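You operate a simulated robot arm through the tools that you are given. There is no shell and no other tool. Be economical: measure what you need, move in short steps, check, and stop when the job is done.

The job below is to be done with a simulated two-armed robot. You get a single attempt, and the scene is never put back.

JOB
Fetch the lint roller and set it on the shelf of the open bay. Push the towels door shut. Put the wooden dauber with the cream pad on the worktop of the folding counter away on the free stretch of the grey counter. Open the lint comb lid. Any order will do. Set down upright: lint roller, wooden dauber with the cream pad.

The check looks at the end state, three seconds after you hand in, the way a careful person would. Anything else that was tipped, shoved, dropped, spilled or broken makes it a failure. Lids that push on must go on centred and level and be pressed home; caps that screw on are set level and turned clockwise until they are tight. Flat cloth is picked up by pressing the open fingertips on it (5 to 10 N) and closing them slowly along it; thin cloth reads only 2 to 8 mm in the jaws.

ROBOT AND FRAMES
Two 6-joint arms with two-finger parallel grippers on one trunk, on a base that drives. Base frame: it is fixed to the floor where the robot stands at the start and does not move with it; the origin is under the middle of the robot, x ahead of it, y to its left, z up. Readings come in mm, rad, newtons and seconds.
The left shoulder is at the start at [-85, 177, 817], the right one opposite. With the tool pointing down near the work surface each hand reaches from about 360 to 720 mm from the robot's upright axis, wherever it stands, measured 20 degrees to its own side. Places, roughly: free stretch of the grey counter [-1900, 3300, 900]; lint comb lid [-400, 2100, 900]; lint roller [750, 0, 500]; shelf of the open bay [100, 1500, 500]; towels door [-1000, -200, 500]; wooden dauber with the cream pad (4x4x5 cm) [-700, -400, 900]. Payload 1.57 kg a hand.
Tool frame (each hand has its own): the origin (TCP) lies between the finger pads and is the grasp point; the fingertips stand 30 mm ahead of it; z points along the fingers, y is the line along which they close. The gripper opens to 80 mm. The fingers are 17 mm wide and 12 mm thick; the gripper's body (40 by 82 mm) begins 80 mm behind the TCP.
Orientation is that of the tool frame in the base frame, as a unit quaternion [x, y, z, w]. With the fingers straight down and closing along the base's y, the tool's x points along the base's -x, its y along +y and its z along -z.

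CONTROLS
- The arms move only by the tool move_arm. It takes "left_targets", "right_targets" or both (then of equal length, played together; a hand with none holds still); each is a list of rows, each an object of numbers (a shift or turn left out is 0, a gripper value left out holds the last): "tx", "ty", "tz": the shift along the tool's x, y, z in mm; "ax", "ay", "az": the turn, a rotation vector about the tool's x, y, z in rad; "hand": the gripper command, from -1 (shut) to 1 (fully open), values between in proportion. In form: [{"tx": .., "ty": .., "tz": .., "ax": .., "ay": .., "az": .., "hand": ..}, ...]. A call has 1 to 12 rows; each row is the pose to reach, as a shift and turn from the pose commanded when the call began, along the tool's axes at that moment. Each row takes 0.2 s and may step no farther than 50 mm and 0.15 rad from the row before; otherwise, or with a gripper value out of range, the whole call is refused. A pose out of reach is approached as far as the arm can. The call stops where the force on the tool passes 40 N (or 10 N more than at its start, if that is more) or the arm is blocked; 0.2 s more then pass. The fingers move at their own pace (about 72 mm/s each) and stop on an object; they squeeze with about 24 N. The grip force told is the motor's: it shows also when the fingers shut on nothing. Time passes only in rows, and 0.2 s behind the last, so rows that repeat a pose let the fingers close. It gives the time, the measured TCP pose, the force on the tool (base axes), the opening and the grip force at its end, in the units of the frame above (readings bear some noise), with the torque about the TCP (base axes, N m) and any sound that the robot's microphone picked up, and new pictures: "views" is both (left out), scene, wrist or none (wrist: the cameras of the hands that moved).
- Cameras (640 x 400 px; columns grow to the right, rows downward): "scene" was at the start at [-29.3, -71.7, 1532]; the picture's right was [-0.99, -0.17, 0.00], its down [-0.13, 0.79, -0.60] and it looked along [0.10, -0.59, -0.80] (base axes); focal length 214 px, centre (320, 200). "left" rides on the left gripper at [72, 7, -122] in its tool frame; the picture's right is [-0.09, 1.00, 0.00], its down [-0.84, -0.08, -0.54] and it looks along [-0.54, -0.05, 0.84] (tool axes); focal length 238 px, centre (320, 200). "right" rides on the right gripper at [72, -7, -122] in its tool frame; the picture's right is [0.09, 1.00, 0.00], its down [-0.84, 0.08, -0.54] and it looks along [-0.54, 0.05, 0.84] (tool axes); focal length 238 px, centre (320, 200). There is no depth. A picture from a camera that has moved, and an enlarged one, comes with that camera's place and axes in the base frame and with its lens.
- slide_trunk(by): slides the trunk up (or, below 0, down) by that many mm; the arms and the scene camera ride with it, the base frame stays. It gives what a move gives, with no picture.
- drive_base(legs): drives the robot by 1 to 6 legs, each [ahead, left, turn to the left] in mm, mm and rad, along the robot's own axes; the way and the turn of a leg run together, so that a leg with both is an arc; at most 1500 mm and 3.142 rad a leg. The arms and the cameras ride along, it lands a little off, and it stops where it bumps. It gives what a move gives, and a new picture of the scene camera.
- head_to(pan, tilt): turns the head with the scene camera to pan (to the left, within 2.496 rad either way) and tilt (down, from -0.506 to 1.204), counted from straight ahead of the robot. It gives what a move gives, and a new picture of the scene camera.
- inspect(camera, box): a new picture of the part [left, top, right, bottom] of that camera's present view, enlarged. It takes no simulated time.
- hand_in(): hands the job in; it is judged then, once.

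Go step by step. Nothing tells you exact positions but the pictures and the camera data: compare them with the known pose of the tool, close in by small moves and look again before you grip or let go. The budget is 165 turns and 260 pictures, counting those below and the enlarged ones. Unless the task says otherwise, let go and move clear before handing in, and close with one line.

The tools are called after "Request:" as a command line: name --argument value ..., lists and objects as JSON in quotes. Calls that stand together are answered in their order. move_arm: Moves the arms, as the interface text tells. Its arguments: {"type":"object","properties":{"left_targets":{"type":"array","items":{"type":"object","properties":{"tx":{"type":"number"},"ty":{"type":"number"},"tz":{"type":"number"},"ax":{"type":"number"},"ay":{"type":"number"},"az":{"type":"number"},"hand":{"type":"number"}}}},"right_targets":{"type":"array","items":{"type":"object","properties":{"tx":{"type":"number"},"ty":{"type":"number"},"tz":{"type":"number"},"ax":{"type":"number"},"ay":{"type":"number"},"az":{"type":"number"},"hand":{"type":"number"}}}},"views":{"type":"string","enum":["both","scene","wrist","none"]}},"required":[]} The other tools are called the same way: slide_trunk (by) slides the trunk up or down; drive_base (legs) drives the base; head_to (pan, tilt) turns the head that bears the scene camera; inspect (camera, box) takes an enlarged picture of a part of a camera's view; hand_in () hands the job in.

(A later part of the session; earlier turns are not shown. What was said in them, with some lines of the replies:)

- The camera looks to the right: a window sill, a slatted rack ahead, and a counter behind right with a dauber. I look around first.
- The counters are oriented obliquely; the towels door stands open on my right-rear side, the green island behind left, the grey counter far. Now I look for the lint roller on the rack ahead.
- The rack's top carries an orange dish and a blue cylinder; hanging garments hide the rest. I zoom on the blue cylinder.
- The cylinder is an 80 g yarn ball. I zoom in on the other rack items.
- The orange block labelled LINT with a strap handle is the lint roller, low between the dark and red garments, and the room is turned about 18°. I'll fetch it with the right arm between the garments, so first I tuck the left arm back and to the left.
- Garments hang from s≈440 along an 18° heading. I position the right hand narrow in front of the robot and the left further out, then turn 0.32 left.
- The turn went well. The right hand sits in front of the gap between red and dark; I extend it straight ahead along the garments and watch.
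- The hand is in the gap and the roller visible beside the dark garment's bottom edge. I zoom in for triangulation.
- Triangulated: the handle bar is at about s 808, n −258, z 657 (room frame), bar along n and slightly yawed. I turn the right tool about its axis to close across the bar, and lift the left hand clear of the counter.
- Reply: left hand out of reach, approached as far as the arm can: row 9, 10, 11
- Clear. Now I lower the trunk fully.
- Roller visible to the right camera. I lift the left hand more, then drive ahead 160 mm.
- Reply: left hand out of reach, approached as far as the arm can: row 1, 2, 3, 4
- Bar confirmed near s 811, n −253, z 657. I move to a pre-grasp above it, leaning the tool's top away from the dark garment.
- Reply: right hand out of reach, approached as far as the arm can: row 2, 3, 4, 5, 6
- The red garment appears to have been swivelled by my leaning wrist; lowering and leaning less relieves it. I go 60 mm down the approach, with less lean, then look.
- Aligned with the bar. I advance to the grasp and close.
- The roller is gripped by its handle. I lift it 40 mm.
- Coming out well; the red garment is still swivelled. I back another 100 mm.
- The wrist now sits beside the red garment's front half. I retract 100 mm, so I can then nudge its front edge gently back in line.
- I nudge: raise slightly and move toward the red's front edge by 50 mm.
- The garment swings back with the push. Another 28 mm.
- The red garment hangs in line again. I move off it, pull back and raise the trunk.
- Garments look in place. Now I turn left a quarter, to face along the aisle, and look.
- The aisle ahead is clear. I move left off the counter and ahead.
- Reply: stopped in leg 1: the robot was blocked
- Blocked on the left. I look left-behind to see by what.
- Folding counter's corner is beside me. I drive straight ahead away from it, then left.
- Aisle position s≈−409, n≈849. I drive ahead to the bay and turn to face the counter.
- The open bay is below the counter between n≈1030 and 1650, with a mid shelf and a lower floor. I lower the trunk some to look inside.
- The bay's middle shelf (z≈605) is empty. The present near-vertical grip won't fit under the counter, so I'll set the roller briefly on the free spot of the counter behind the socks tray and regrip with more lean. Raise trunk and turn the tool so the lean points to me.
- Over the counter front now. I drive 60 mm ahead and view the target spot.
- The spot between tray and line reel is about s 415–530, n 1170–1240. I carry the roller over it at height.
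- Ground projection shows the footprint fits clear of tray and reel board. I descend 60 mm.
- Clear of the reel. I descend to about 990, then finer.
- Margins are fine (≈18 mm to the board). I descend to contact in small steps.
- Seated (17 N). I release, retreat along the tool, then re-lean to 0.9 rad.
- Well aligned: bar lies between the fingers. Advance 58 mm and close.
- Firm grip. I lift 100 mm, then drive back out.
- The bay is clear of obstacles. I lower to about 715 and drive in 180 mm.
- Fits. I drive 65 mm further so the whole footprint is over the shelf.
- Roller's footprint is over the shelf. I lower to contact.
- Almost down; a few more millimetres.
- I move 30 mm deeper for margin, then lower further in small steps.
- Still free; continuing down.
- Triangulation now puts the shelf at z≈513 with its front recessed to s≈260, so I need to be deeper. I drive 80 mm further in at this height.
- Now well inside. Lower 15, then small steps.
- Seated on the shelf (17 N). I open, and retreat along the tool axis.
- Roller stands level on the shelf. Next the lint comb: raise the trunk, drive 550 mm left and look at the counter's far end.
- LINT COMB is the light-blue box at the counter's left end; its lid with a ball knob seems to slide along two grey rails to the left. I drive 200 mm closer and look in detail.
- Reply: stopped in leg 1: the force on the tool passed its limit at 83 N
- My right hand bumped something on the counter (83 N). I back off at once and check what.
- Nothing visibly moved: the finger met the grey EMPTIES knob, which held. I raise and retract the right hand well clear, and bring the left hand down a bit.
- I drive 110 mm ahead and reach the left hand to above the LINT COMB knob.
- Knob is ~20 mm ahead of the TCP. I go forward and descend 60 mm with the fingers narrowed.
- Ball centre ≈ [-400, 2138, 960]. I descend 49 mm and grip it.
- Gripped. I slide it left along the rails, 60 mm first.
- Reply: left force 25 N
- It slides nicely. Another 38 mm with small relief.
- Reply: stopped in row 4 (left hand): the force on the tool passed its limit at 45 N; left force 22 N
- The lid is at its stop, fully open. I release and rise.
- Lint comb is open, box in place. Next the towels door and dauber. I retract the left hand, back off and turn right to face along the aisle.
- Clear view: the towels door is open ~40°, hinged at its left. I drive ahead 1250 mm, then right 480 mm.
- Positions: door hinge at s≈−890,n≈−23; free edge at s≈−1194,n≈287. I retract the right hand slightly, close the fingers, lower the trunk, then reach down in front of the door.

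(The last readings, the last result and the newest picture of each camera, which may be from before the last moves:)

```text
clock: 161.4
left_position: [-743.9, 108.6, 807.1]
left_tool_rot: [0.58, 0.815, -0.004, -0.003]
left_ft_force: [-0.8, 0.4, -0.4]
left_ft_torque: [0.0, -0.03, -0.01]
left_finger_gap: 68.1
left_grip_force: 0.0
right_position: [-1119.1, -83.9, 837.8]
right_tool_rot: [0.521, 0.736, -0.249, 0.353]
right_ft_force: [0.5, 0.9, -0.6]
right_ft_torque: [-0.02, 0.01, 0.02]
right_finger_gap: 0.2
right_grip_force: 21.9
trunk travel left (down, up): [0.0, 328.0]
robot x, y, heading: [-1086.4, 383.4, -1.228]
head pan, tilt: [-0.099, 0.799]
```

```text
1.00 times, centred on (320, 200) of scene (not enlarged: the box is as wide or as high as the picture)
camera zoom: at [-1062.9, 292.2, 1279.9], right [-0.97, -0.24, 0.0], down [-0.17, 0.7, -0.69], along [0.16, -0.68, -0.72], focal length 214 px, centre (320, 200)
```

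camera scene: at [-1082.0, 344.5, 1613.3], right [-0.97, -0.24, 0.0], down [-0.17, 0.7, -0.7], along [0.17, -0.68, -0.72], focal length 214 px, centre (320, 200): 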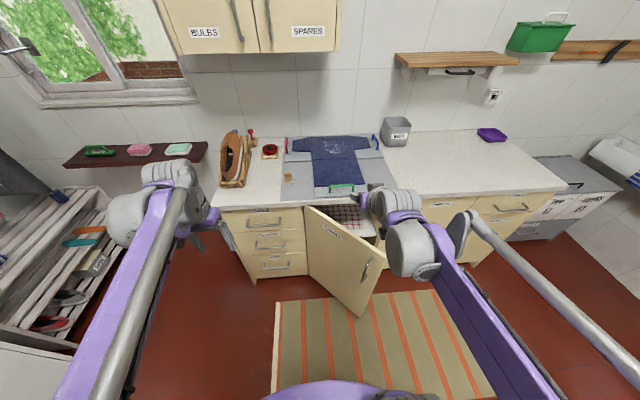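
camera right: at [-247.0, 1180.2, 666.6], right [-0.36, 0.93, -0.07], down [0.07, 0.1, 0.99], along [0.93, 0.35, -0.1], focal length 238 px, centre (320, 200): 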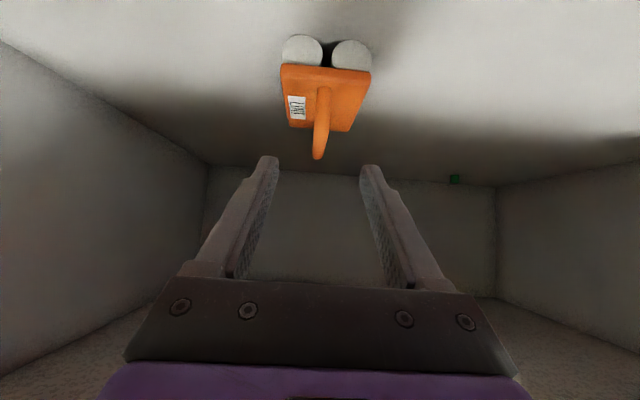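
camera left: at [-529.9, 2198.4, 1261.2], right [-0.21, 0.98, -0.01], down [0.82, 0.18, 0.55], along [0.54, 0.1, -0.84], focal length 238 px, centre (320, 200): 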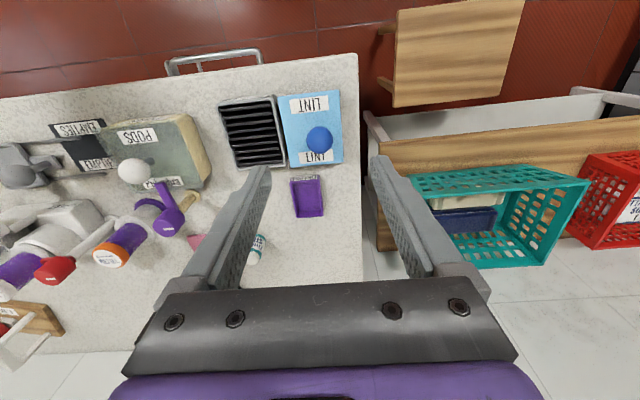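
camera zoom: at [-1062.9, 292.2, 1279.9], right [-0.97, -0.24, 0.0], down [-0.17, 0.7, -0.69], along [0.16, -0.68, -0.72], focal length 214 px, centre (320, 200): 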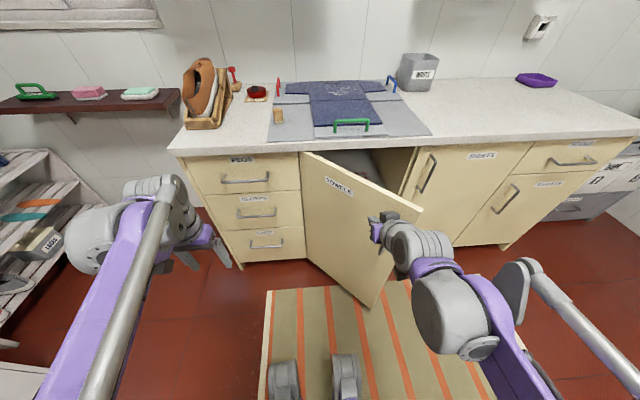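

The fist points at the door beside its label. I lower 110 mm and start pushing by extending forward.

Request:
move_arm --right_targets '[{"tx": 29, "tz": 23}, {"tx": 58, "tz": 46}, {"tx": 86, "tz": 68}, {"tx": 61, "tz": 99}, {"tx": 36, "tz": 130}, {"tx": 11, "tz": 161}, {"tx": -14, "tz": 193}]' --views "both"

```text
clock: 163.0
left_position: [-744.4, 110.9, 807.8]
left_tool_rot: [0.579, 0.815, -0.005, -0.002]
left_ft_force: [-0.6, -0.1, -0.2]
left_ft_torque: [-0.05, 0.01, 0.01]
left_finger_gap: 67.8
left_grip_force: 0.0
right_position: [-1063.8, -235.2, 729.0]
right_tool_rot: [0.52, 0.736, -0.249, 0.354]
right_ft_force: [-1.2, -0.1, -0.1]
right_ft_torque: [0.0, -0.01, 0.04]
right_finger_gap: 0.0
right_grip_force: 21.5
trunk travel left (down, up): [0.0, 328.0]
robot x, y, heading: [-1082.6, 381.8, -1.23]
head pan, tilt: [-0.099, 0.799]
camera scene: at [-1064.2, 294.2, 1280.2], right [-0.97, -0.24, 0.0], down [-0.17, 0.7, -0.7], along [0.17, -0.68, -0.72], focal length 214 px, centre (320, 200)
camera right: at [-1117.1, -106.0, 749.4], right [0.92, 0.39, -0.07], down [0.1, -0.07, 0.99], along [0.38, -0.92, -0.1], focal length 238 px, centre (320, 200)
```

scene: 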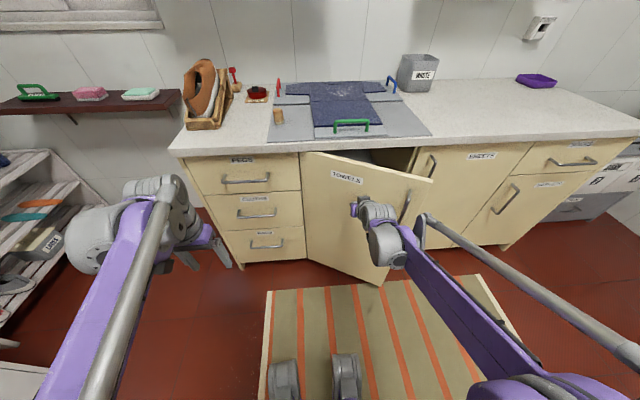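
right: 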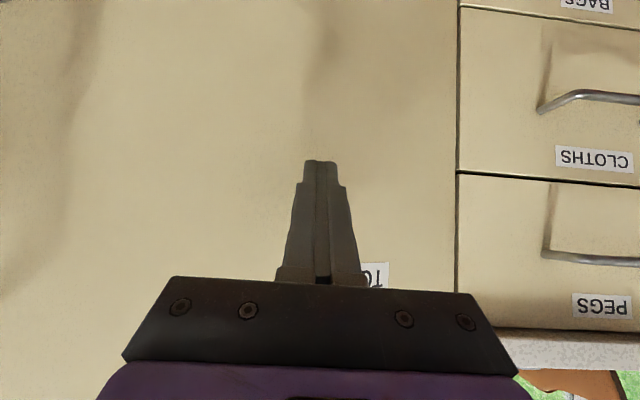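

The door swings shut with the push. Continue.

Request:
move_arm --right_targets '[{"tx": -22, "tz": 27}, {"tx": -44, "tz": 55}, {"tx": -62, "tz": 78}]' --views "none"

Request:
drive_base --legs '[[60, 0, 0]]'

```text
clock: 163.8
left_position: [-743.8, 109.9, 807.9]
left_tool_rot: [0.579, 0.815, -0.005, -0.002]
left_ft_force: [-0.4, 1.0, 0.9]
left_ft_torque: [0.01, -0.01, -0.01]
left_finger_gap: 67.9
left_grip_force: 0.0
right_position: [-1027.4, -328.1, 728.2]
right_tool_rot: [0.519, 0.737, -0.249, 0.354]
right_ft_force: [0.9, -0.2, 0.2]
right_ft_torque: [0.01, 0.0, -0.01]
right_finger_gap: 0.0
right_grip_force: 21.1
trunk travel left (down, up): [0.0, 328.0]
robot x, y, heading: [-1082.3, 380.1, -1.23]
head pan, tilt: [-0.099, 0.799]
```

```text
clock: 164.7
left_position: [-733.3, 77.6, 808.2]
left_tool_rot: [0.579, 0.815, -0.006, -0.002]
left_ft_force: [0.0, 0.3, -0.4]
left_ft_torque: [0.01, 0.03, -0.05]
left_finger_gap: 67.9
left_grip_force: 0.0
right_position: [-1018.6, -356.0, 727.9]
right_tool_rot: [0.521, 0.739, -0.246, 0.35]
right_ft_force: [-0.6, 6.1, 2.6]
right_ft_torque: [0.01, 0.01, -0.02]
right_finger_gap: 0.0
right_grip_force: 21.0
trunk travel left (down, up): [0.0, 328.0]
robot x, y, heading: [-1073.7, 346.7, -1.229]
head pan, tilt: [-0.099, 0.799]
stopped in leg 1: the force on the tool passed its limit at 283 N (the readings are from after the stop); the commanded pose is now the measured one
camera scene: at [-1052.8, 262.0, 1280.3], right [-0.97, -0.24, 0.0], down [-0.17, 0.7, -0.7], along [0.17, -0.68, -0.72], focal length 214 px, centre (320, 200)
```

scene: 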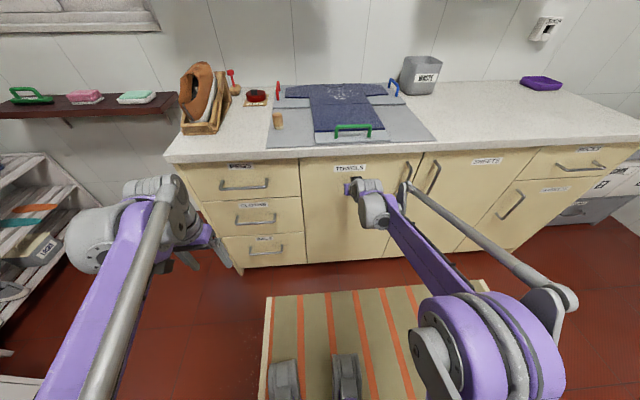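

Door is shut. I zoom on the dauber and pull the right hand back.

Request:
inspect --camera "scene" --box '[170, 50, 330, 150]'

Request:
move_arm --right_targets '[{"tx": 22, "tz": -30}, {"tx": 44, "tz": -60}, {"tx": 66, "tz": -90}, {"tx": 90, "tz": -122}, {"tx": 120, "tz": -155}, {"tx": 145, "tz": -187}]' --views "none"

Request:
slide_trunk --by 328

```text
4.00 times, centred on (250, 100) of scene
camera zoom: at [-1052.8, 262.0, 1280.3], right [-0.97, -0.24, 0.0], down [-0.17, 0.7, -0.7], along [0.17, -0.68, -0.72], focal length 858 px, centre (600, 600)
```

zoom: 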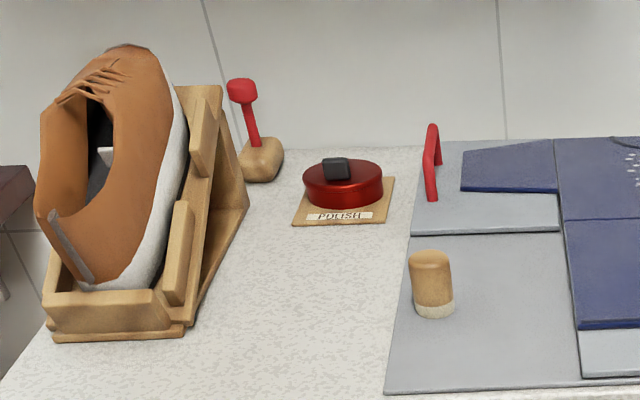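

```text
clock: 166.1
left_position: [-733.2, 77.3, 808.0]
left_tool_rot: [0.581, 0.814, -0.005, -0.002]
left_ft_force: [0.2, -0.3, 0.6]
left_ft_torque: [0.01, 0.02, -0.01]
left_finger_gap: 68.0
left_grip_force: 0.1
right_position: [-1098.0, -130.7, 735.5]
right_tool_rot: [0.521, 0.739, -0.245, 0.35]
right_ft_force: [0.8, 0.0, 0.7]
right_ft_torque: [0.01, 0.01, -0.04]
right_finger_gap: 0.0
right_grip_force: 21.1
trunk travel left (down, up): [0.0, 328.0]
robot x, y, heading: [-1071.1, 346.4, -1.23]
head pan, tilt: [-0.099, 0.799]
```

```text
clock: 169.4
left_position: [-732.9, 77.4, 1135.3]
left_tool_rot: [0.58, 0.814, -0.004, -0.002]
left_ft_force: [-0.7, -0.1, -0.4]
left_ft_torque: [-0.02, 0.0, -0.02]
left_finger_gap: 68.1
left_grip_force: 0.1
right_position: [-1098.9, -132.6, 1063.5]
right_tool_rot: [0.521, 0.739, -0.245, 0.35]
right_ft_force: [-0.1, 1.3, -0.3]
right_ft_torque: [0.03, 0.04, 0.0]
right_finger_gap: 0.1
right_grip_force: 21.4
trunk travel left (down, up): [-328.0, 0.0]
robot x, y, heading: [-1074.8, 348.6, -1.227]
head pan, tilt: [-0.099, 0.799]
```

The dauber is a wooden stub with a cream pad at the bottom, standing on the grey board. I drive to bring it within the left arm's reach.

Request:
drive_base --legs '[[270, -90, -0.03]]'

Request:
head_to --pan 0.2 --tilt 0.9

Request:
inspect --camera "left" --box '[0, 0, 640, 400]'

```text
clock: 171.3
left_position: [-741.9, -219.4, 1135.2]
left_tool_rot: [0.593, 0.805, -0.004, -0.003]
left_ft_force: [-0.1, -0.1, -0.4]
left_ft_torque: [-0.01, 0.01, 0.0]
left_finger_gap: 68.0
left_grip_force: 0.1
right_position: [-1114.0, -416.9, 1062.2]
right_tool_rot: [0.534, 0.729, -0.252, 0.345]
right_ft_force: [-0.2, -0.3, 0.1]
right_ft_torque: [0.03, 0.03, 0.0]
right_finger_gap: 0.0
right_grip_force: 20.9
trunk travel left (down, up): [-328.0, 0.0]
robot x, y, heading: [-1073.5, 60.8, -1.268]
head pan, tilt: [-0.099, 0.799]
camera scene: at [-1072.0, 26.3, 1613.1], right [-0.98, -0.21, 0.0], down [-0.15, 0.7, -0.7], along [0.14, -0.68, -0.72], focal length 214 px, centre (320, 200)
```

scene: 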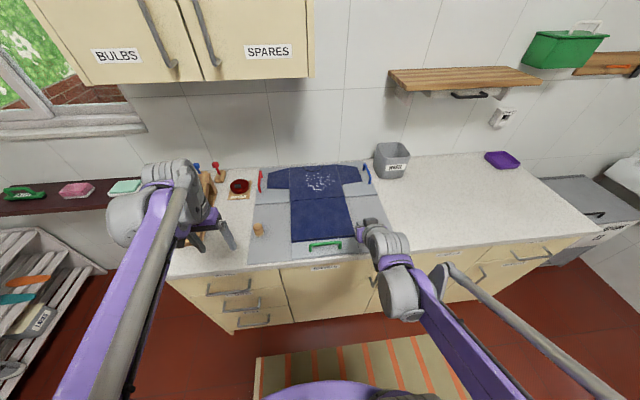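

```text
clock: 172.1
left_position: [-742.2, -219.6, 1135.2]
left_tool_rot: [0.593, 0.805, -0.005, -0.003]
left_ft_force: [0.3, -0.3, -0.7]
left_ft_torque: [-0.02, 0.0, 0.02]
left_finger_gap: 67.8
left_grip_force: 0.0
right_position: [-1114.0, -418.1, 1062.0]
right_tool_rot: [0.534, 0.73, -0.251, 0.346]
right_ft_force: [-0.5, 0.4, -0.5]
right_ft_torque: [0.0, -0.01, 0.0]
right_finger_gap: 0.0
right_grip_force: 20.5
trunk travel left (down, up): [-328.0, 0.0]
robot x, y, heading: [-1074.3, 63.9, -1.264]
head pan, tilt: [0.201, 0.901]
camera scene: at [-1051.7, 38.4, 1605.4], right [-0.87, -0.49, 0.0], down [-0.38, 0.69, -0.62], along [0.3, -0.54, -0.78], focal length 214 px, centre (320, 200)
```

scene: 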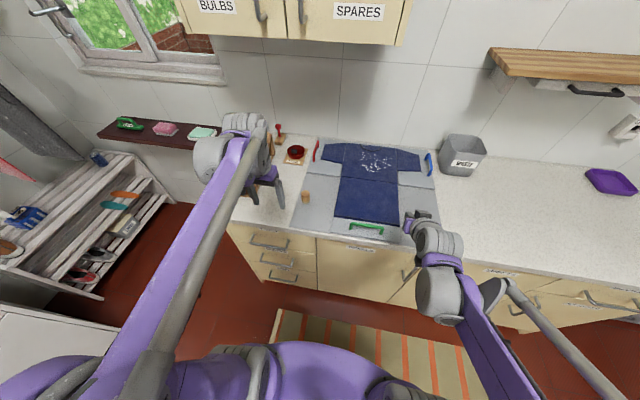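

```text
1.00 times, centred on (320, 200) of left (not enlarged: the box is as wide or as high as the picture)
camera zoom: at [-757.0, -148.4, 1257.4], right [0.98, 0.21, -0.01], down [0.18, -0.82, 0.54], along [0.1, -0.53, -0.84], focal length 238 px, centre (320, 200)
```

zoom: 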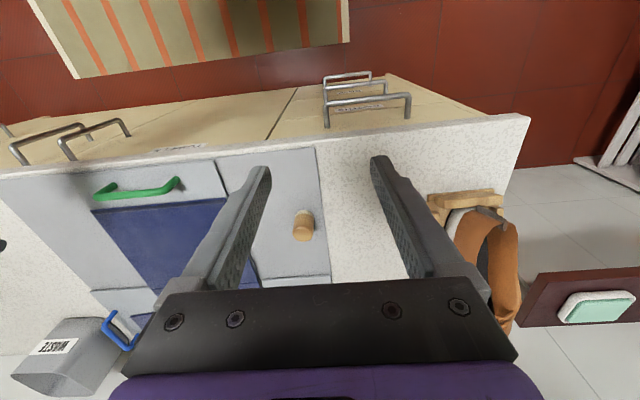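

Dauber at ≈[-733, -413]. I move the left hand above it and lower to 1010.

Request:
move_arm --left_targets '[{"tx": -47, "ty": -12, "hand": 1}, {"tx": -94, "ty": -24}, {"tx": -141, "ty": -36}, {"tx": -187, "ty": -48}, {"tx": -187, "ty": -48, "tz": 45}, {"tx": -187, "ty": -48, "tz": 90}, {"tx": -187, "ty": -48, "tz": 125}, {"tx": -187, "ty": -48, "tz": 125}]' --views "wrist"

Request:
inspect --camera "scene" --box '[240, 130, 360, 230]'

```text
clock: 173.9
left_position: [-734.6, -412.1, 1011.7]
left_tool_rot: [0.593, 0.805, -0.005, -0.003]
left_ft_force: [0.1, 0.2, -0.6]
left_ft_torque: [0.01, -0.02, -0.02]
left_finger_gap: 80.3
left_grip_force: 0.1
right_position: [-1114.4, -417.2, 1061.9]
right_tool_rot: [0.534, 0.729, -0.251, 0.346]
right_ft_force: [-0.8, 0.3, 0.3]
right_ft_torque: [-0.01, 0.0, 0.0]
right_finger_gap: 0.0
right_grip_force: 21.4
trunk travel left (down, up): [-328.0, 0.0]
robot x, y, heading: [-1073.4, 64.0, -1.268]
head pan, tilt: [0.201, 0.901]
camera left: at [-749.1, -340.1, 1132.5], right [0.98, 0.21, -0.01], down [0.18, -0.82, 0.55], along [0.1, -0.54, -0.84], focal length 238 px, centre (320, 200)
```

left: 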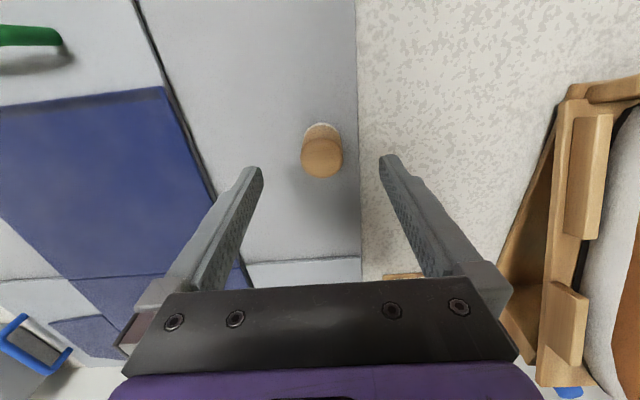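

```text
4.00 times, centred on (300, 180) of scene
camera zoom: at [-1051.9, 39.1, 1605.4], right [-0.87, -0.49, 0.0], down [-0.38, 0.68, -0.62], along [0.3, -0.54, -0.78], focal length 858 px, centre (400, 280)
```

zoom: 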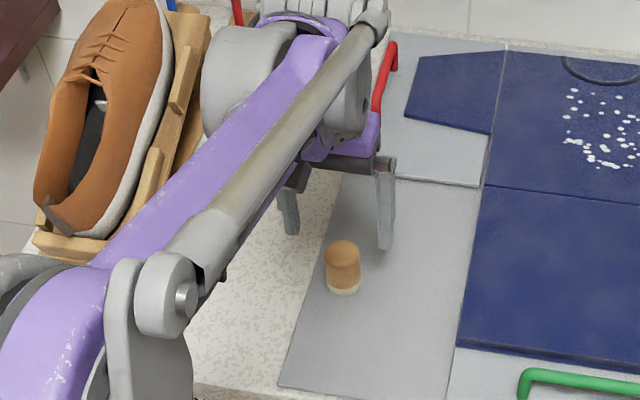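

Directly above. I descend 65 mm and grip the wooden part.

Request:
move_arm --left_targets '[{"tz": 30}, {"tz": 55}, {"tz": 65}, {"tz": 65, "hand": 0}, {"tz": 65, "hand": -0.4}, {"tz": 65, "hand": -0.4}]' --views "wrist"

Request:
inspect --camera "scene" --box '[280, 160, 360, 220]'

```text
clock: 175.3
left_position: [-734.8, -413.7, 946.9]
left_tool_rot: [0.592, 0.806, -0.005, -0.002]
left_ft_force: [0.0, 1.0, 0.1]
left_ft_torque: [0.02, 0.0, 0.01]
left_finger_gap: 34.5
left_grip_force: 24.1
right_position: [-1113.8, -418.0, 1062.6]
right_tool_rot: [0.534, 0.729, -0.252, 0.346]
right_ft_force: [-1.1, 0.4, 0.5]
right_ft_torque: [-0.01, 0.03, -0.02]
right_finger_gap: 0.0
right_grip_force: 20.9
trunk travel left (down, up): [-328.0, 0.0]
robot x, y, heading: [-1072.7, 61.5, -1.262]
head pan, tilt: [0.201, 0.901]
camera left: at [-749.8, -342.2, 1067.8], right [0.98, 0.21, -0.01], down [0.18, -0.82, 0.54], along [0.1, -0.53, -0.84], focal length 238 px, centre (320, 200)
```

left: 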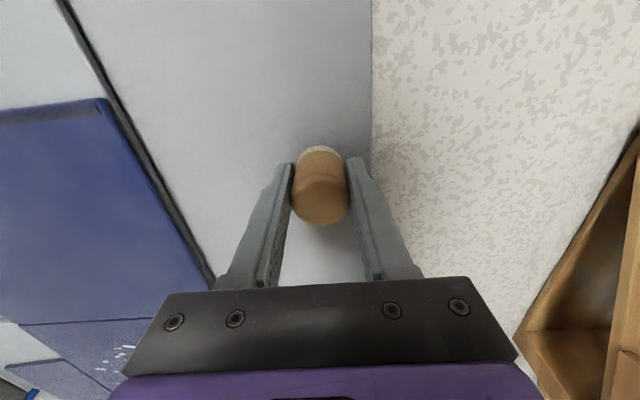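

```text
6.67 times, centred on (320, 190) of scene
camera zoom: at [-1051.7, 38.6, 1605.4], right [-0.87, -0.49, 0.0], down [-0.38, 0.69, -0.62], along [0.3, -0.54, -0.78], focal length 1430 px, centre (320, 267)
```

zoom: 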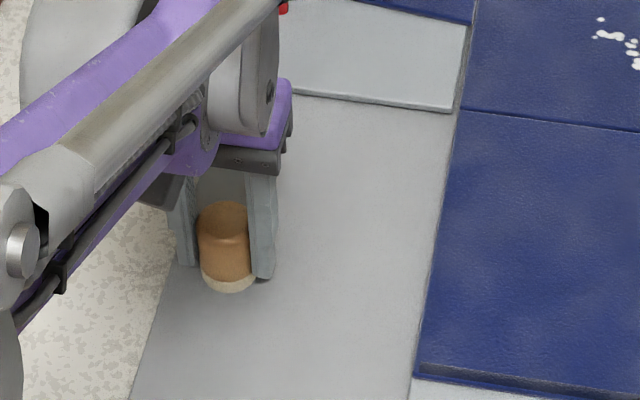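

Gripped. Lift and retract, then back away from the counter.

Request:
move_arm --left_targets '[{"tz": -40}, {"tz": -85}, {"tz": -130}, {"tz": -165, "tx": 20}, {"tz": -175, "tx": 65}, {"tz": -175, "tx": 110}, {"tz": -175, "tx": 155}, {"tz": -175, "tx": 190}]' --views "wrist"

Request:
drive_base --legs '[[-280, 0, 0], [0, 500, 0]]'

```text
clock: 177.1
left_position: [-788.8, -229.3, 1120.2]
left_tool_rot: [0.593, 0.805, -0.006, -0.001]
left_ft_force: [-0.4, -0.3, 0.1]
left_ft_torque: [0.0, -0.01, 0.02]
left_finger_gap: 34.4
left_grip_force: 24.5
right_position: [-1114.1, -416.6, 1062.3]
right_tool_rot: [0.534, 0.73, -0.251, 0.346]
right_ft_force: [-1.1, -0.5, -0.7]
right_ft_torque: [-0.02, 0.01, -0.01]
right_finger_gap: 0.0
right_grip_force: 20.9
trunk travel left (down, up): [-328.0, 0.0]
robot x, y, heading: [-1076.8, 64.3, -1.267]
head pan, tilt: [0.201, 0.901]
camera left: at [-804.7, -158.2, 1241.7], right [0.98, 0.21, -0.01], down [0.18, -0.82, 0.55], along [0.1, -0.54, -0.84], focal length 238 px, centre (320, 200)
```

left: 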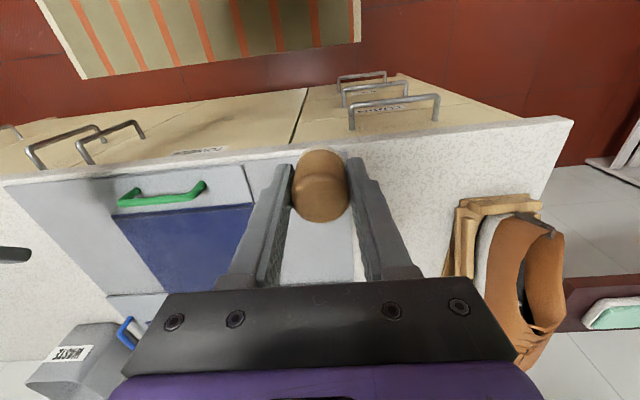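

```text
clock: 183.6
left_position: [-394.1, 183.4, 1119.7]
left_tool_rot: [0.595, 0.804, -0.004, -0.002]
left_ft_force: [-0.5, -0.7, -0.5]
left_ft_torque: [-0.01, -0.04, -0.01]
left_finger_gap: 33.8
left_grip_force: 24.2
right_position: [-720.2, -1.4, 1062.2]
right_tool_rot: [0.535, 0.728, -0.253, 0.345]
right_ft_force: [0.2, -0.7, 0.6]
right_ft_torque: [-0.03, 0.01, 0.0]
right_finger_gap: 0.1
right_grip_force: 21.5
trunk travel left (down, up): [-328.0, 0.0]
robot x, y, heading: [-679.9, 477.0, -1.269]
head pan, tilt: [0.201, 0.901]
camera scene: at [-655.1, 454.0, 1605.4], right [-0.88, -0.48, 0.0], down [-0.38, 0.69, -0.62], along [0.3, -0.54, -0.78], focal length 214 px, centre (320, 200)
```

scene: 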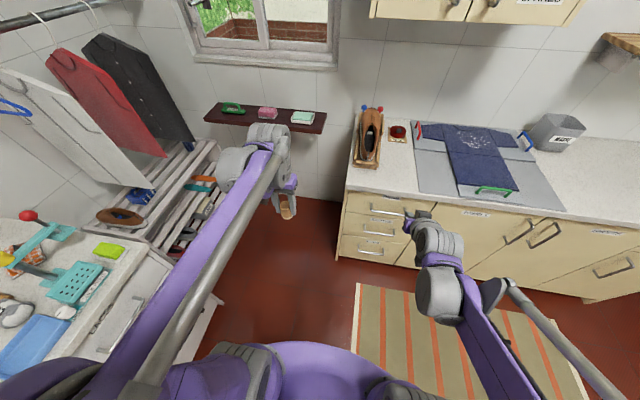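

Door stays shut. I turn around in place and head to the far grey counter.

Request:
drive_base --legs '[[0, 0, 3.141]]'

Request:
drive_base --legs '[[1200, 0, 0], [700, 0, 0]]'

Request:
head_to --pan 0.1 --tilt 0.65

```text
clock: 191.5
left_position: [-975.9, 758.5, 1119.4]
left_tool_rot: [0.818, -0.576, 0.002, -0.005]
left_ft_force: [0.1, -0.6, -0.4]
left_ft_torque: [0.0, -0.03, 0.04]
left_finger_gap: 33.5
left_grip_force: 24.1
right_position: [-657.7, 957.3, 1062.3]
right_tool_rot: [0.74, -0.519, -0.351, -0.244]
right_ft_force: [-0.3, 0.5, -0.2]
right_ft_torque: [0.01, 0.01, 0.01]
right_finger_gap: 0.0
right_grip_force: 21.2
trunk travel left (down, up): [-328.0, 0.0]
robot x, y, heading: [-678.4, 474.1, 1.917]
head pan, tilt: [0.201, 0.901]
camera scene: at [-703.1, 501.9, 1605.4], right [0.85, 0.52, 0.0], down [0.41, -0.67, -0.62], along [-0.32, 0.53, -0.78], focal length 214 px, centre (320, 200)
```

scene: 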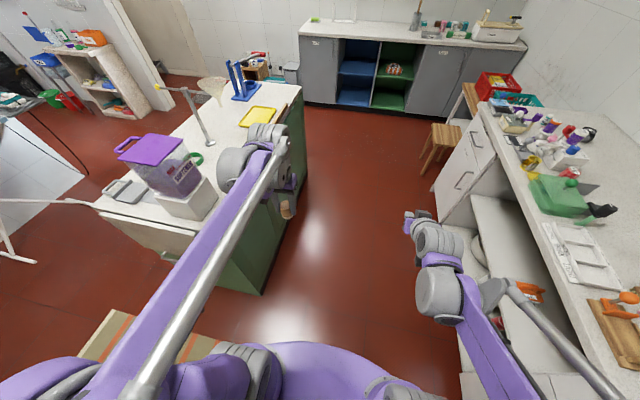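

```text
clock: 201.1
left_position: [-1634.9, 2560.7, 1119.3]
left_tool_rot: [0.819, -0.574, 0.002, -0.005]
left_ft_force: [0.9, -0.6, 0.1]
left_ft_torque: [-0.01, 0.03, -0.03]
left_finger_gap: 33.7
left_grip_force: 24.4
right_position: [-1319.8, 2762.5, 1061.8]
right_tool_rot: [0.742, -0.517, -0.351, -0.243]
right_ft_force: [-0.3, -0.3, 0.6]
right_ft_torque: [-0.01, -0.01, 0.01]
right_finger_gap: 0.0
right_grip_force: 22.2
trunk travel left (down, up): [-328.0, 0.0]
robot x, y, heading: [-1336.1, 2281.2, 1.927]
head pan, tilt: [0.201, 0.901]
camera scene: at [-1362.3, 2306.1, 1605.3], right [0.85, 0.53, 0.0], down [0.41, -0.67, -0.62], along [-0.33, 0.53, -0.78], focal length 214 px, centre (320, 200)
```

scene: 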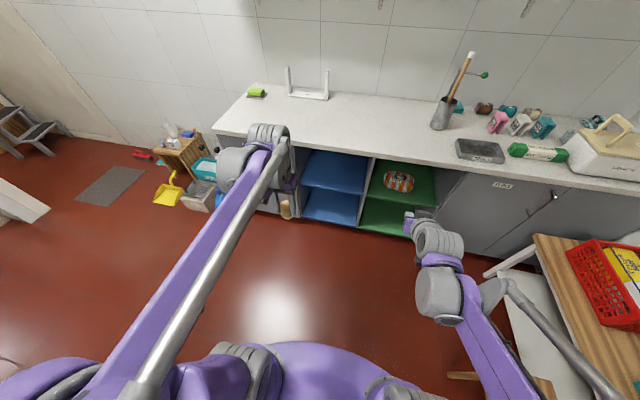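

```text
clock: 201.8
left_position: [-1634.7, 2562.5, 1120.0]
left_tool_rot: [0.818, -0.575, 0.002, -0.005]
left_ft_force: [-1.0, 0.1, -0.2]
left_ft_torque: [-0.04, -0.01, -0.05]
left_finger_gap: 33.4
left_grip_force: 23.8
right_position: [-1318.3, 2762.3, 1062.6]
right_tool_rot: [0.742, -0.517, -0.352, -0.243]
right_ft_force: [0.3, -0.2, -0.9]
right_ft_torque: [0.0, 0.01, 0.03]
right_finger_gap: 0.0
right_grip_force: 20.9
trunk travel left (down, up): [-328.0, 0.0]
robot x, y, heading: [-1336.8, 2284.7, 1.919]
head pan, tilt: [0.099, 0.649]
camera scene: at [-1360.7, 2320.3, 1625.8], right [0.9, 0.44, 0.0], down [0.26, -0.54, -0.8], along [-0.35, 0.72, -0.61], focal length 214 px, centre (320, 200)
```

scene: 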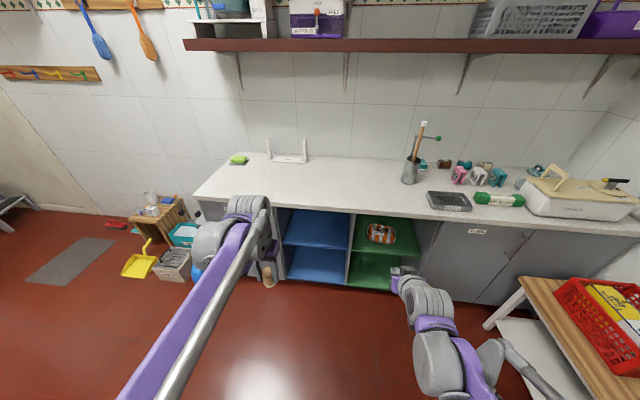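

The free stretch lies between the white stand and the brush pot, around s −760, n 3700. I drive 550 mm ahead.

Request:
drive_base --legs '[[530, 0, -0.03]]'

Request:
head_to --pan 0.15 --tilt 0.85

Request:
inspect --camera "left" --box '[0, 0, 640, 400]'

```text
clock: 204.9
left_position: [-1805.6, 3056.3, 1120.6]
left_tool_rot: [0.813, -0.582, 0.002, -0.005]
left_ft_force: [-1.2, -0.3, 0.2]
left_ft_torque: [-0.02, -0.06, 0.02]
left_finger_gap: 33.5
left_grip_force: 24.0
right_position: [-1486.2, 3251.9, 1061.6]
right_tool_rot: [0.737, -0.523, -0.349, -0.246]
right_ft_force: [-0.5, 0.3, 0.5]
right_ft_torque: [0.02, 0.01, -0.01]
right_finger_gap: 0.2
right_grip_force: 21.0
trunk travel left (down, up): [-328.0, 0.0]
robot x, y, heading: [-1508.3, 2774.7, 1.906]
head pan, tilt: [0.099, 0.649]
camera scene: at [-1535.3, 2810.6, 1625.7], right [0.91, 0.42, 0.0], down [0.25, -0.55, -0.8], along [-0.33, 0.72, -0.6], focal length 214 px, centre (320, 200)
```

scene: 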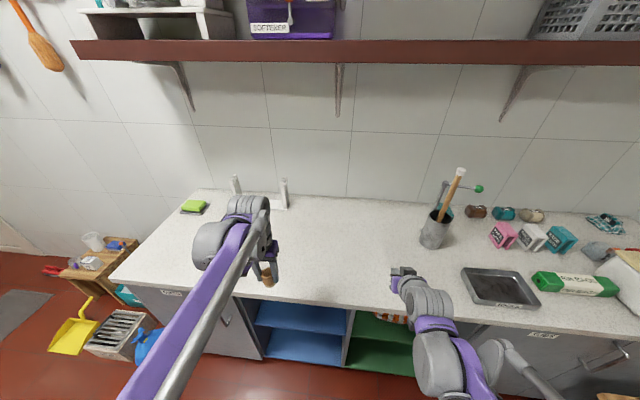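

```text
clock: 205.6
left_position: [-1804.9, 3057.0, 1120.0]
left_tool_rot: [0.812, -0.583, 0.002, -0.005]
left_ft_force: [-0.1, 0.3, 0.0]
left_ft_torque: [0.01, -0.02, 0.01]
left_finger_gap: 33.6
left_grip_force: 24.0
right_position: [-1485.4, 3250.8, 1061.9]
right_tool_rot: [0.737, -0.524, -0.349, -0.247]
right_ft_force: [-0.5, -0.1, 0.4]
right_ft_torque: [0.05, 0.0, 0.03]
right_finger_gap: 0.0
right_grip_force: 21.3
trunk travel left (down, up): [-328.0, 0.0]
robot x, y, heading: [-1511.0, 2772.4, 1.904]
head pan, tilt: [0.15, 0.85]
camera scene: at [-1535.5, 2801.7, 1609.3], right [0.89, 0.47, 0.0], down [0.35, -0.66, -0.66], along [-0.31, 0.58, -0.75], focal length 214 px, centre (320, 200)
```

scene: 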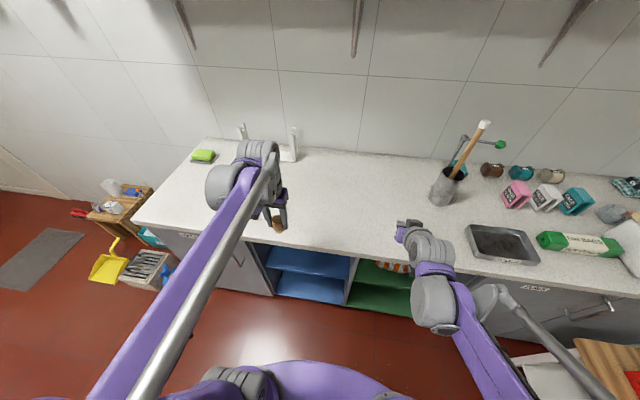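

```text
1.00 times, centred on (320, 200) of left (not enlarged: the box is as wide or as high as the picture)
camera zoom: at [-1791.4, 2986.1, 1241.7], right [-0.97, -0.23, -0.01], down [-0.2, 0.81, 0.54], along [-0.12, 0.53, -0.84], focal length 238 px, centre (320, 200)
```

zoom: 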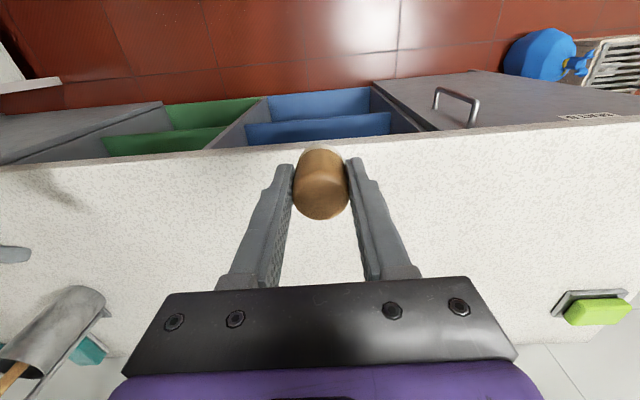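

I extend 215 mm forward over the free stretch and descend to about 960.

Request:
move_arm --left_targets '[{"tx": -45}, {"tx": -90}, {"tx": -135}, {"tx": -180}, {"tx": -215}, {"tx": -215, "tz": 45}, {"tx": -215, "tz": 90}, {"tx": -215, "tz": 135}, {"tx": -215, "tz": 160}, {"tx": -215, "tz": 160}]' --views "wrist"

Request:
inspect --camera "scene" --box '[230, 130, 330, 255]'

```text
clock: 207.8
left_position: [-1872.4, 3260.8, 958.9]
left_tool_rot: [0.813, -0.583, 0.003, -0.004]
left_ft_force: [0.7, 0.4, -0.4]
left_ft_torque: [0.02, -0.02, 0.02]
left_finger_gap: 33.5
left_grip_force: 23.7
right_position: [-1486.3, 3252.6, 1062.4]
right_tool_rot: [0.737, -0.523, -0.35, -0.247]
right_ft_force: [0.1, -0.1, -0.4]
right_ft_torque: [0.01, -0.02, -0.02]
right_finger_gap: 0.0
right_grip_force: 21.3
trunk travel left (down, up): [-328.0, 0.0]
robot x, y, heading: [-1513.9, 2768.8, 1.905]
head pan, tilt: [0.15, 0.85]
camera left: at [-1858.6, 3190.0, 1080.7], right [-0.97, -0.23, -0.01], down [-0.2, 0.81, 0.54], along [-0.12, 0.53, -0.84], focal length 238 px, centre (320, 200)
```

left: 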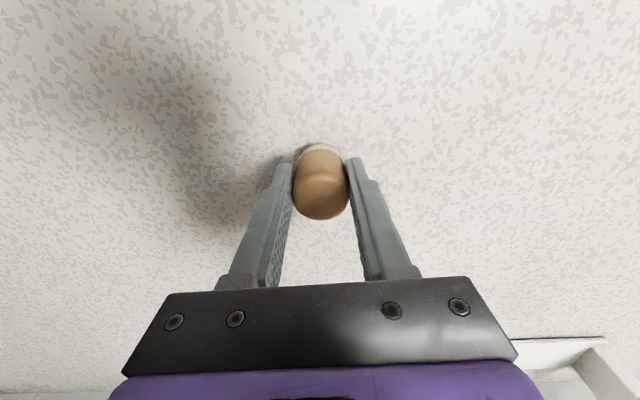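

```text
3.20 times, centred on (280, 192) of scene
camera zoom: at [-1535.3, 2801.4, 1609.3], right [0.88, 0.47, 0.0], down [0.35, -0.66, -0.66], along [-0.31, 0.58, -0.75], focal length 686 px, centre (448, 224)
```

zoom: 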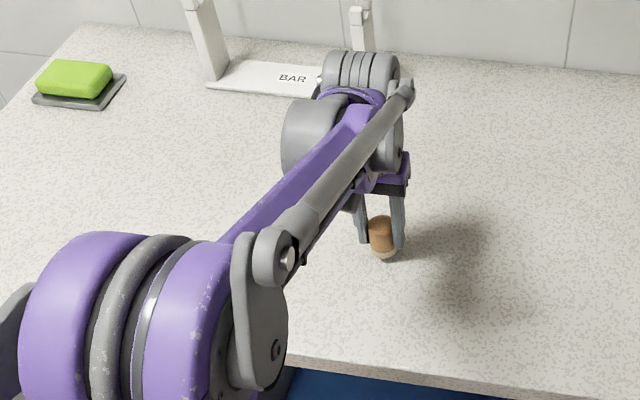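

Just above the surface. I lower in small steps until contact.

Request:
move_arm --left_targets '[{"tz": 5}, {"tz": 10}]' --views "none"

Request:
move_arm --left_targets '[{"tz": 2}, {"tz": 4}]' --views "none"

Request:
inspect --camera "scene" --box '[275, 180, 315, 220]'

```text
clock: 208.4
left_position: [-1873.6, 3260.5, 950.8]
left_tool_rot: [0.813, -0.583, 0.002, -0.005]
left_ft_force: [0.1, 0.2, 1.0]
left_ft_torque: [0.02, 0.0, 0.01]
left_finger_gap: 33.4
left_grip_force: 23.7
right_position: [-1486.0, 3252.7, 1061.3]
right_tool_rot: [0.737, -0.523, -0.35, -0.246]
right_ft_force: [0.1, -0.4, -0.1]
right_ft_torque: [-0.01, 0.02, -0.02]
right_finger_gap: 0.1
right_grip_force: 21.3
trunk travel left (down, up): [-328.0, 0.0]
robot x, y, heading: [-1512.0, 2770.6, 1.905]
head pan, tilt: [0.15, 0.85]
```

```text
clock: 209.0
left_position: [-1873.0, 3261.9, 945.6]
left_tool_rot: [0.813, -0.582, 0.002, -0.005]
left_ft_force: [0.2, 0.1, 3.3]
left_ft_torque: [0.01, 0.07, 0.01]
left_finger_gap: 33.8
left_grip_force: 24.4
right_position: [-1484.9, 3252.0, 1061.9]
right_tool_rot: [0.737, -0.524, -0.349, -0.247]
right_ft_force: [-0.9, 0.1, -0.8]
right_ft_torque: [-0.01, -0.01, -0.01]
right_finger_gap: 0.0
right_grip_force: 21.2
trunk travel left (down, up): [-328.0, 0.0]
robot x, y, heading: [-1511.2, 2773.8, 1.909]
head pan, tilt: [0.15, 0.85]
```

```text
10.00 times, centred on (295, 200) of scene
camera zoom: at [-1535.2, 2801.2, 1609.3], right [0.88, 0.47, 0.0], down [0.35, -0.66, -0.66], along [-0.31, 0.58, -0.75], focal length 2145 px, centre (570, 200)
```

zoom: 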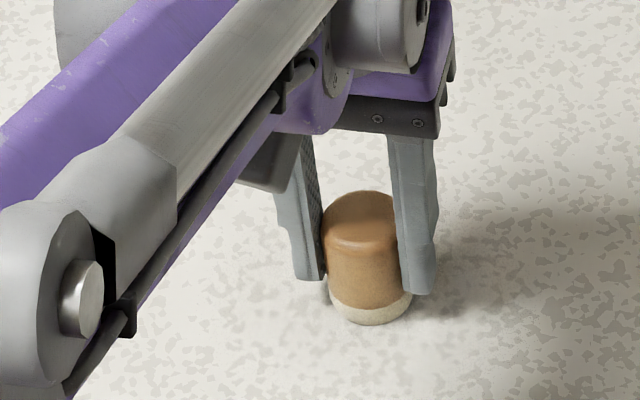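

Touching (3 N). One more millimetre, then release slowly and rise.

Request:
move_arm --left_targets '[{"tz": 1.5}, {"tz": 1.5}, {"tz": 1.5, "hand": 0.1}, {"tz": 1.5, "hand": 0.6}, {"tz": 1.5, "hand": 0.8}, {"tz": -30, "hand": 0.8}, {"tz": -75, "hand": 0.8}, {"tz": -120, "hand": 0.8}, {"tz": -160, "hand": 0.8}]' --views "wrist"

Request:
inspect --camera "scene" --box '[245, 160, 345, 222]'

```text
clock: 211.0
left_position: [-1877.3, 3261.0, 1105.7]
left_tool_rot: [0.812, -0.583, 0.002, -0.005]
left_ft_force: [-0.5, 0.1, 0.9]
left_ft_torque: [0.0, 0.0, -0.02]
left_finger_gap: 72.2
left_grip_force: 0.0
right_position: [-1486.2, 3251.6, 1062.5]
right_tool_rot: [0.737, -0.524, -0.349, -0.247]
right_ft_force: [-0.1, -1.1, 0.1]
right_ft_torque: [0.01, 0.0, 0.01]
right_finger_gap: 0.0
right_grip_force: 21.2
trunk travel left (down, up): [-328.0, 0.0]
robot x, y, heading: [-1509.2, 2772.2, 1.907]
head pan, tilt: [0.15, 0.85]
camera left: at [-1862.3, 3190.0, 1227.2], right [-0.97, -0.23, -0.01], down [-0.2, 0.81, 0.54], along [-0.12, 0.53, -0.84], focal length 238 px, centre (320, 200)
```

left: 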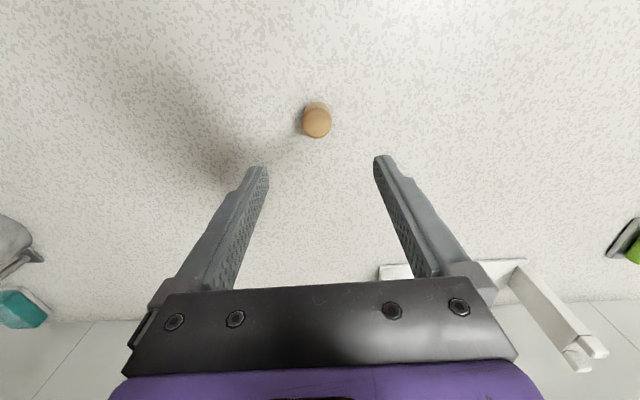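

```text
6.40 times, centred on (295, 191) of scene
camera zoom: at [-1535.1, 2801.3, 1609.3], right [0.88, 0.47, 0.0], down [0.35, -0.66, -0.66], along [-0.31, 0.58, -0.75], focal length 1373 px, centre (480, 258)
```

zoom: 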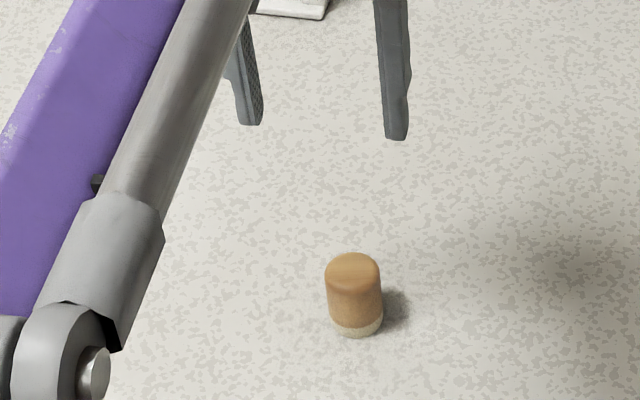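

Dauber stands upright. I back away and check the rest: towels door, garments, counter.

Request:
drive_base --legs '[[-600, 0, 0]]'

Request:
head_to --pan -2.45 --tilt 0.45

Request:
inspect --camera "scene" --box '[200, 60, 560, 285]'

```text
clock: 214.3
left_position: [-1683.8, 2712.4, 1106.2]
left_tool_rot: [0.811, -0.585, 0.003, -0.005]
left_ft_force: [0.9, 0.1, -0.5]
left_ft_torque: [-0.02, -0.01, 0.02]
left_finger_gap: 72.2
left_grip_force: 0.1
right_position: [-1292.4, 2701.4, 1063.3]
right_tool_rot: [0.735, -0.526, -0.349, -0.248]
right_ft_force: [0.0, -0.4, 0.0]
right_ft_torque: [-0.02, -0.04, 0.0]
right_finger_gap: 0.0
right_grip_force: 21.4
trunk travel left (down, up): [-328.0, 0.0]
robot x, y, heading: [-1323.2, 2219.3, 1.896]
head pan, tilt: [0.15, 0.85]
camera scene: at [-1346.1, 2251.1, 1609.4], right [0.89, 0.46, 0.0], down [0.35, -0.67, -0.66], along [-0.3, 0.59, -0.75], focal length 214 px, centre (320, 200)
```

scene: 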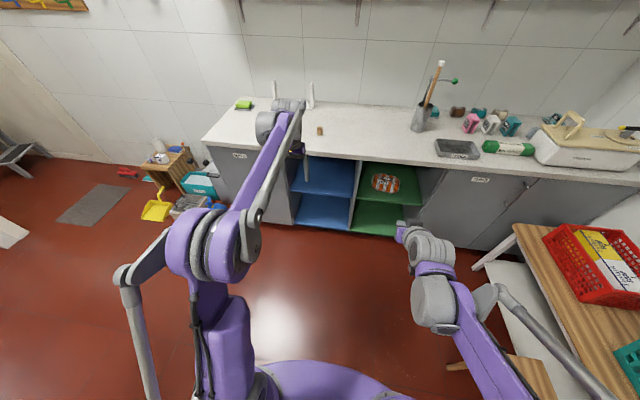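

```text
clock: 216.7
left_position: [-1683.4, 2712.7, 1105.9]
left_tool_rot: [0.811, -0.585, 0.002, -0.004]
left_ft_force: [-0.4, -0.3, -0.4]
left_ft_torque: [0.0, -0.02, -0.01]
left_finger_gap: 71.8
left_grip_force: 0.0
right_position: [-1293.3, 2701.0, 1063.2]
right_tool_rot: [0.735, -0.527, -0.348, -0.248]
right_ft_force: [-0.1, 0.2, 0.4]
right_ft_torque: [0.01, 0.02, -0.02]
right_finger_gap: 0.3
right_grip_force: 21.8
trunk travel left (down, up): [-328.0, 0.0]
robot x, y, heading: [-1324.5, 2221.6, 1.896]
head pan, tilt: [-2.45, 0.45]
camera scene: at [-1231.8, 2133.1, 1643.7], right [-0.52, -0.85, 0.0], down [-0.37, 0.23, -0.9], along [0.77, -0.47, -0.44], focal length 214 px, centre (320, 200)
```

scene: 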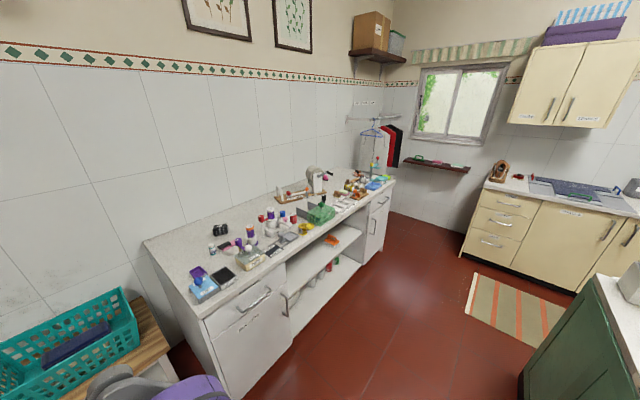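

```text
1.78 times, centred on (380, 172) of scene
camera zoom: at [-1231.8, 2133.1, 1643.7], right [-0.52, -0.85, 0.0], down [-0.37, 0.23, -0.9], along [0.77, -0.47, -0.44], focal length 381 px, centre (213, 249)
```

zoom: 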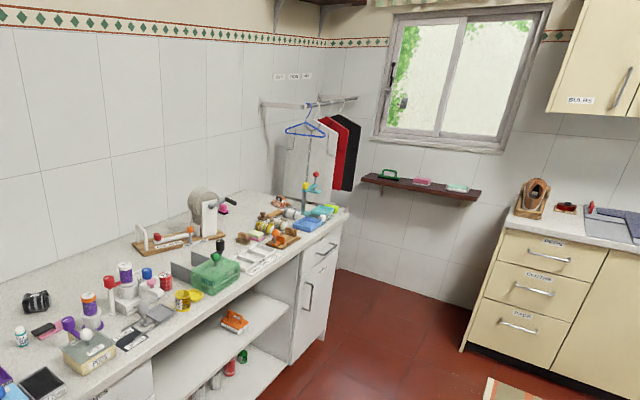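

The roller stands on the bay shelf, the towels door is flush, the lint comb is open and the dauber is upright on the grey counter. The garments hang in line and nothing else looks disturbed, so I hand in.

Request:
hand_in

```text
The job is handed in.
```

All four parts are done and handed in: the lint roller is upright on the bay shelf, the towels door is shut, the dauber is upright on the grey counter, and the lint comb lid is open. On the way I swivelled the red garment and nudged it back in line, and bumped the grey EMPTIES knob (83 N). In the pictures nothing looked out of place afterwards.
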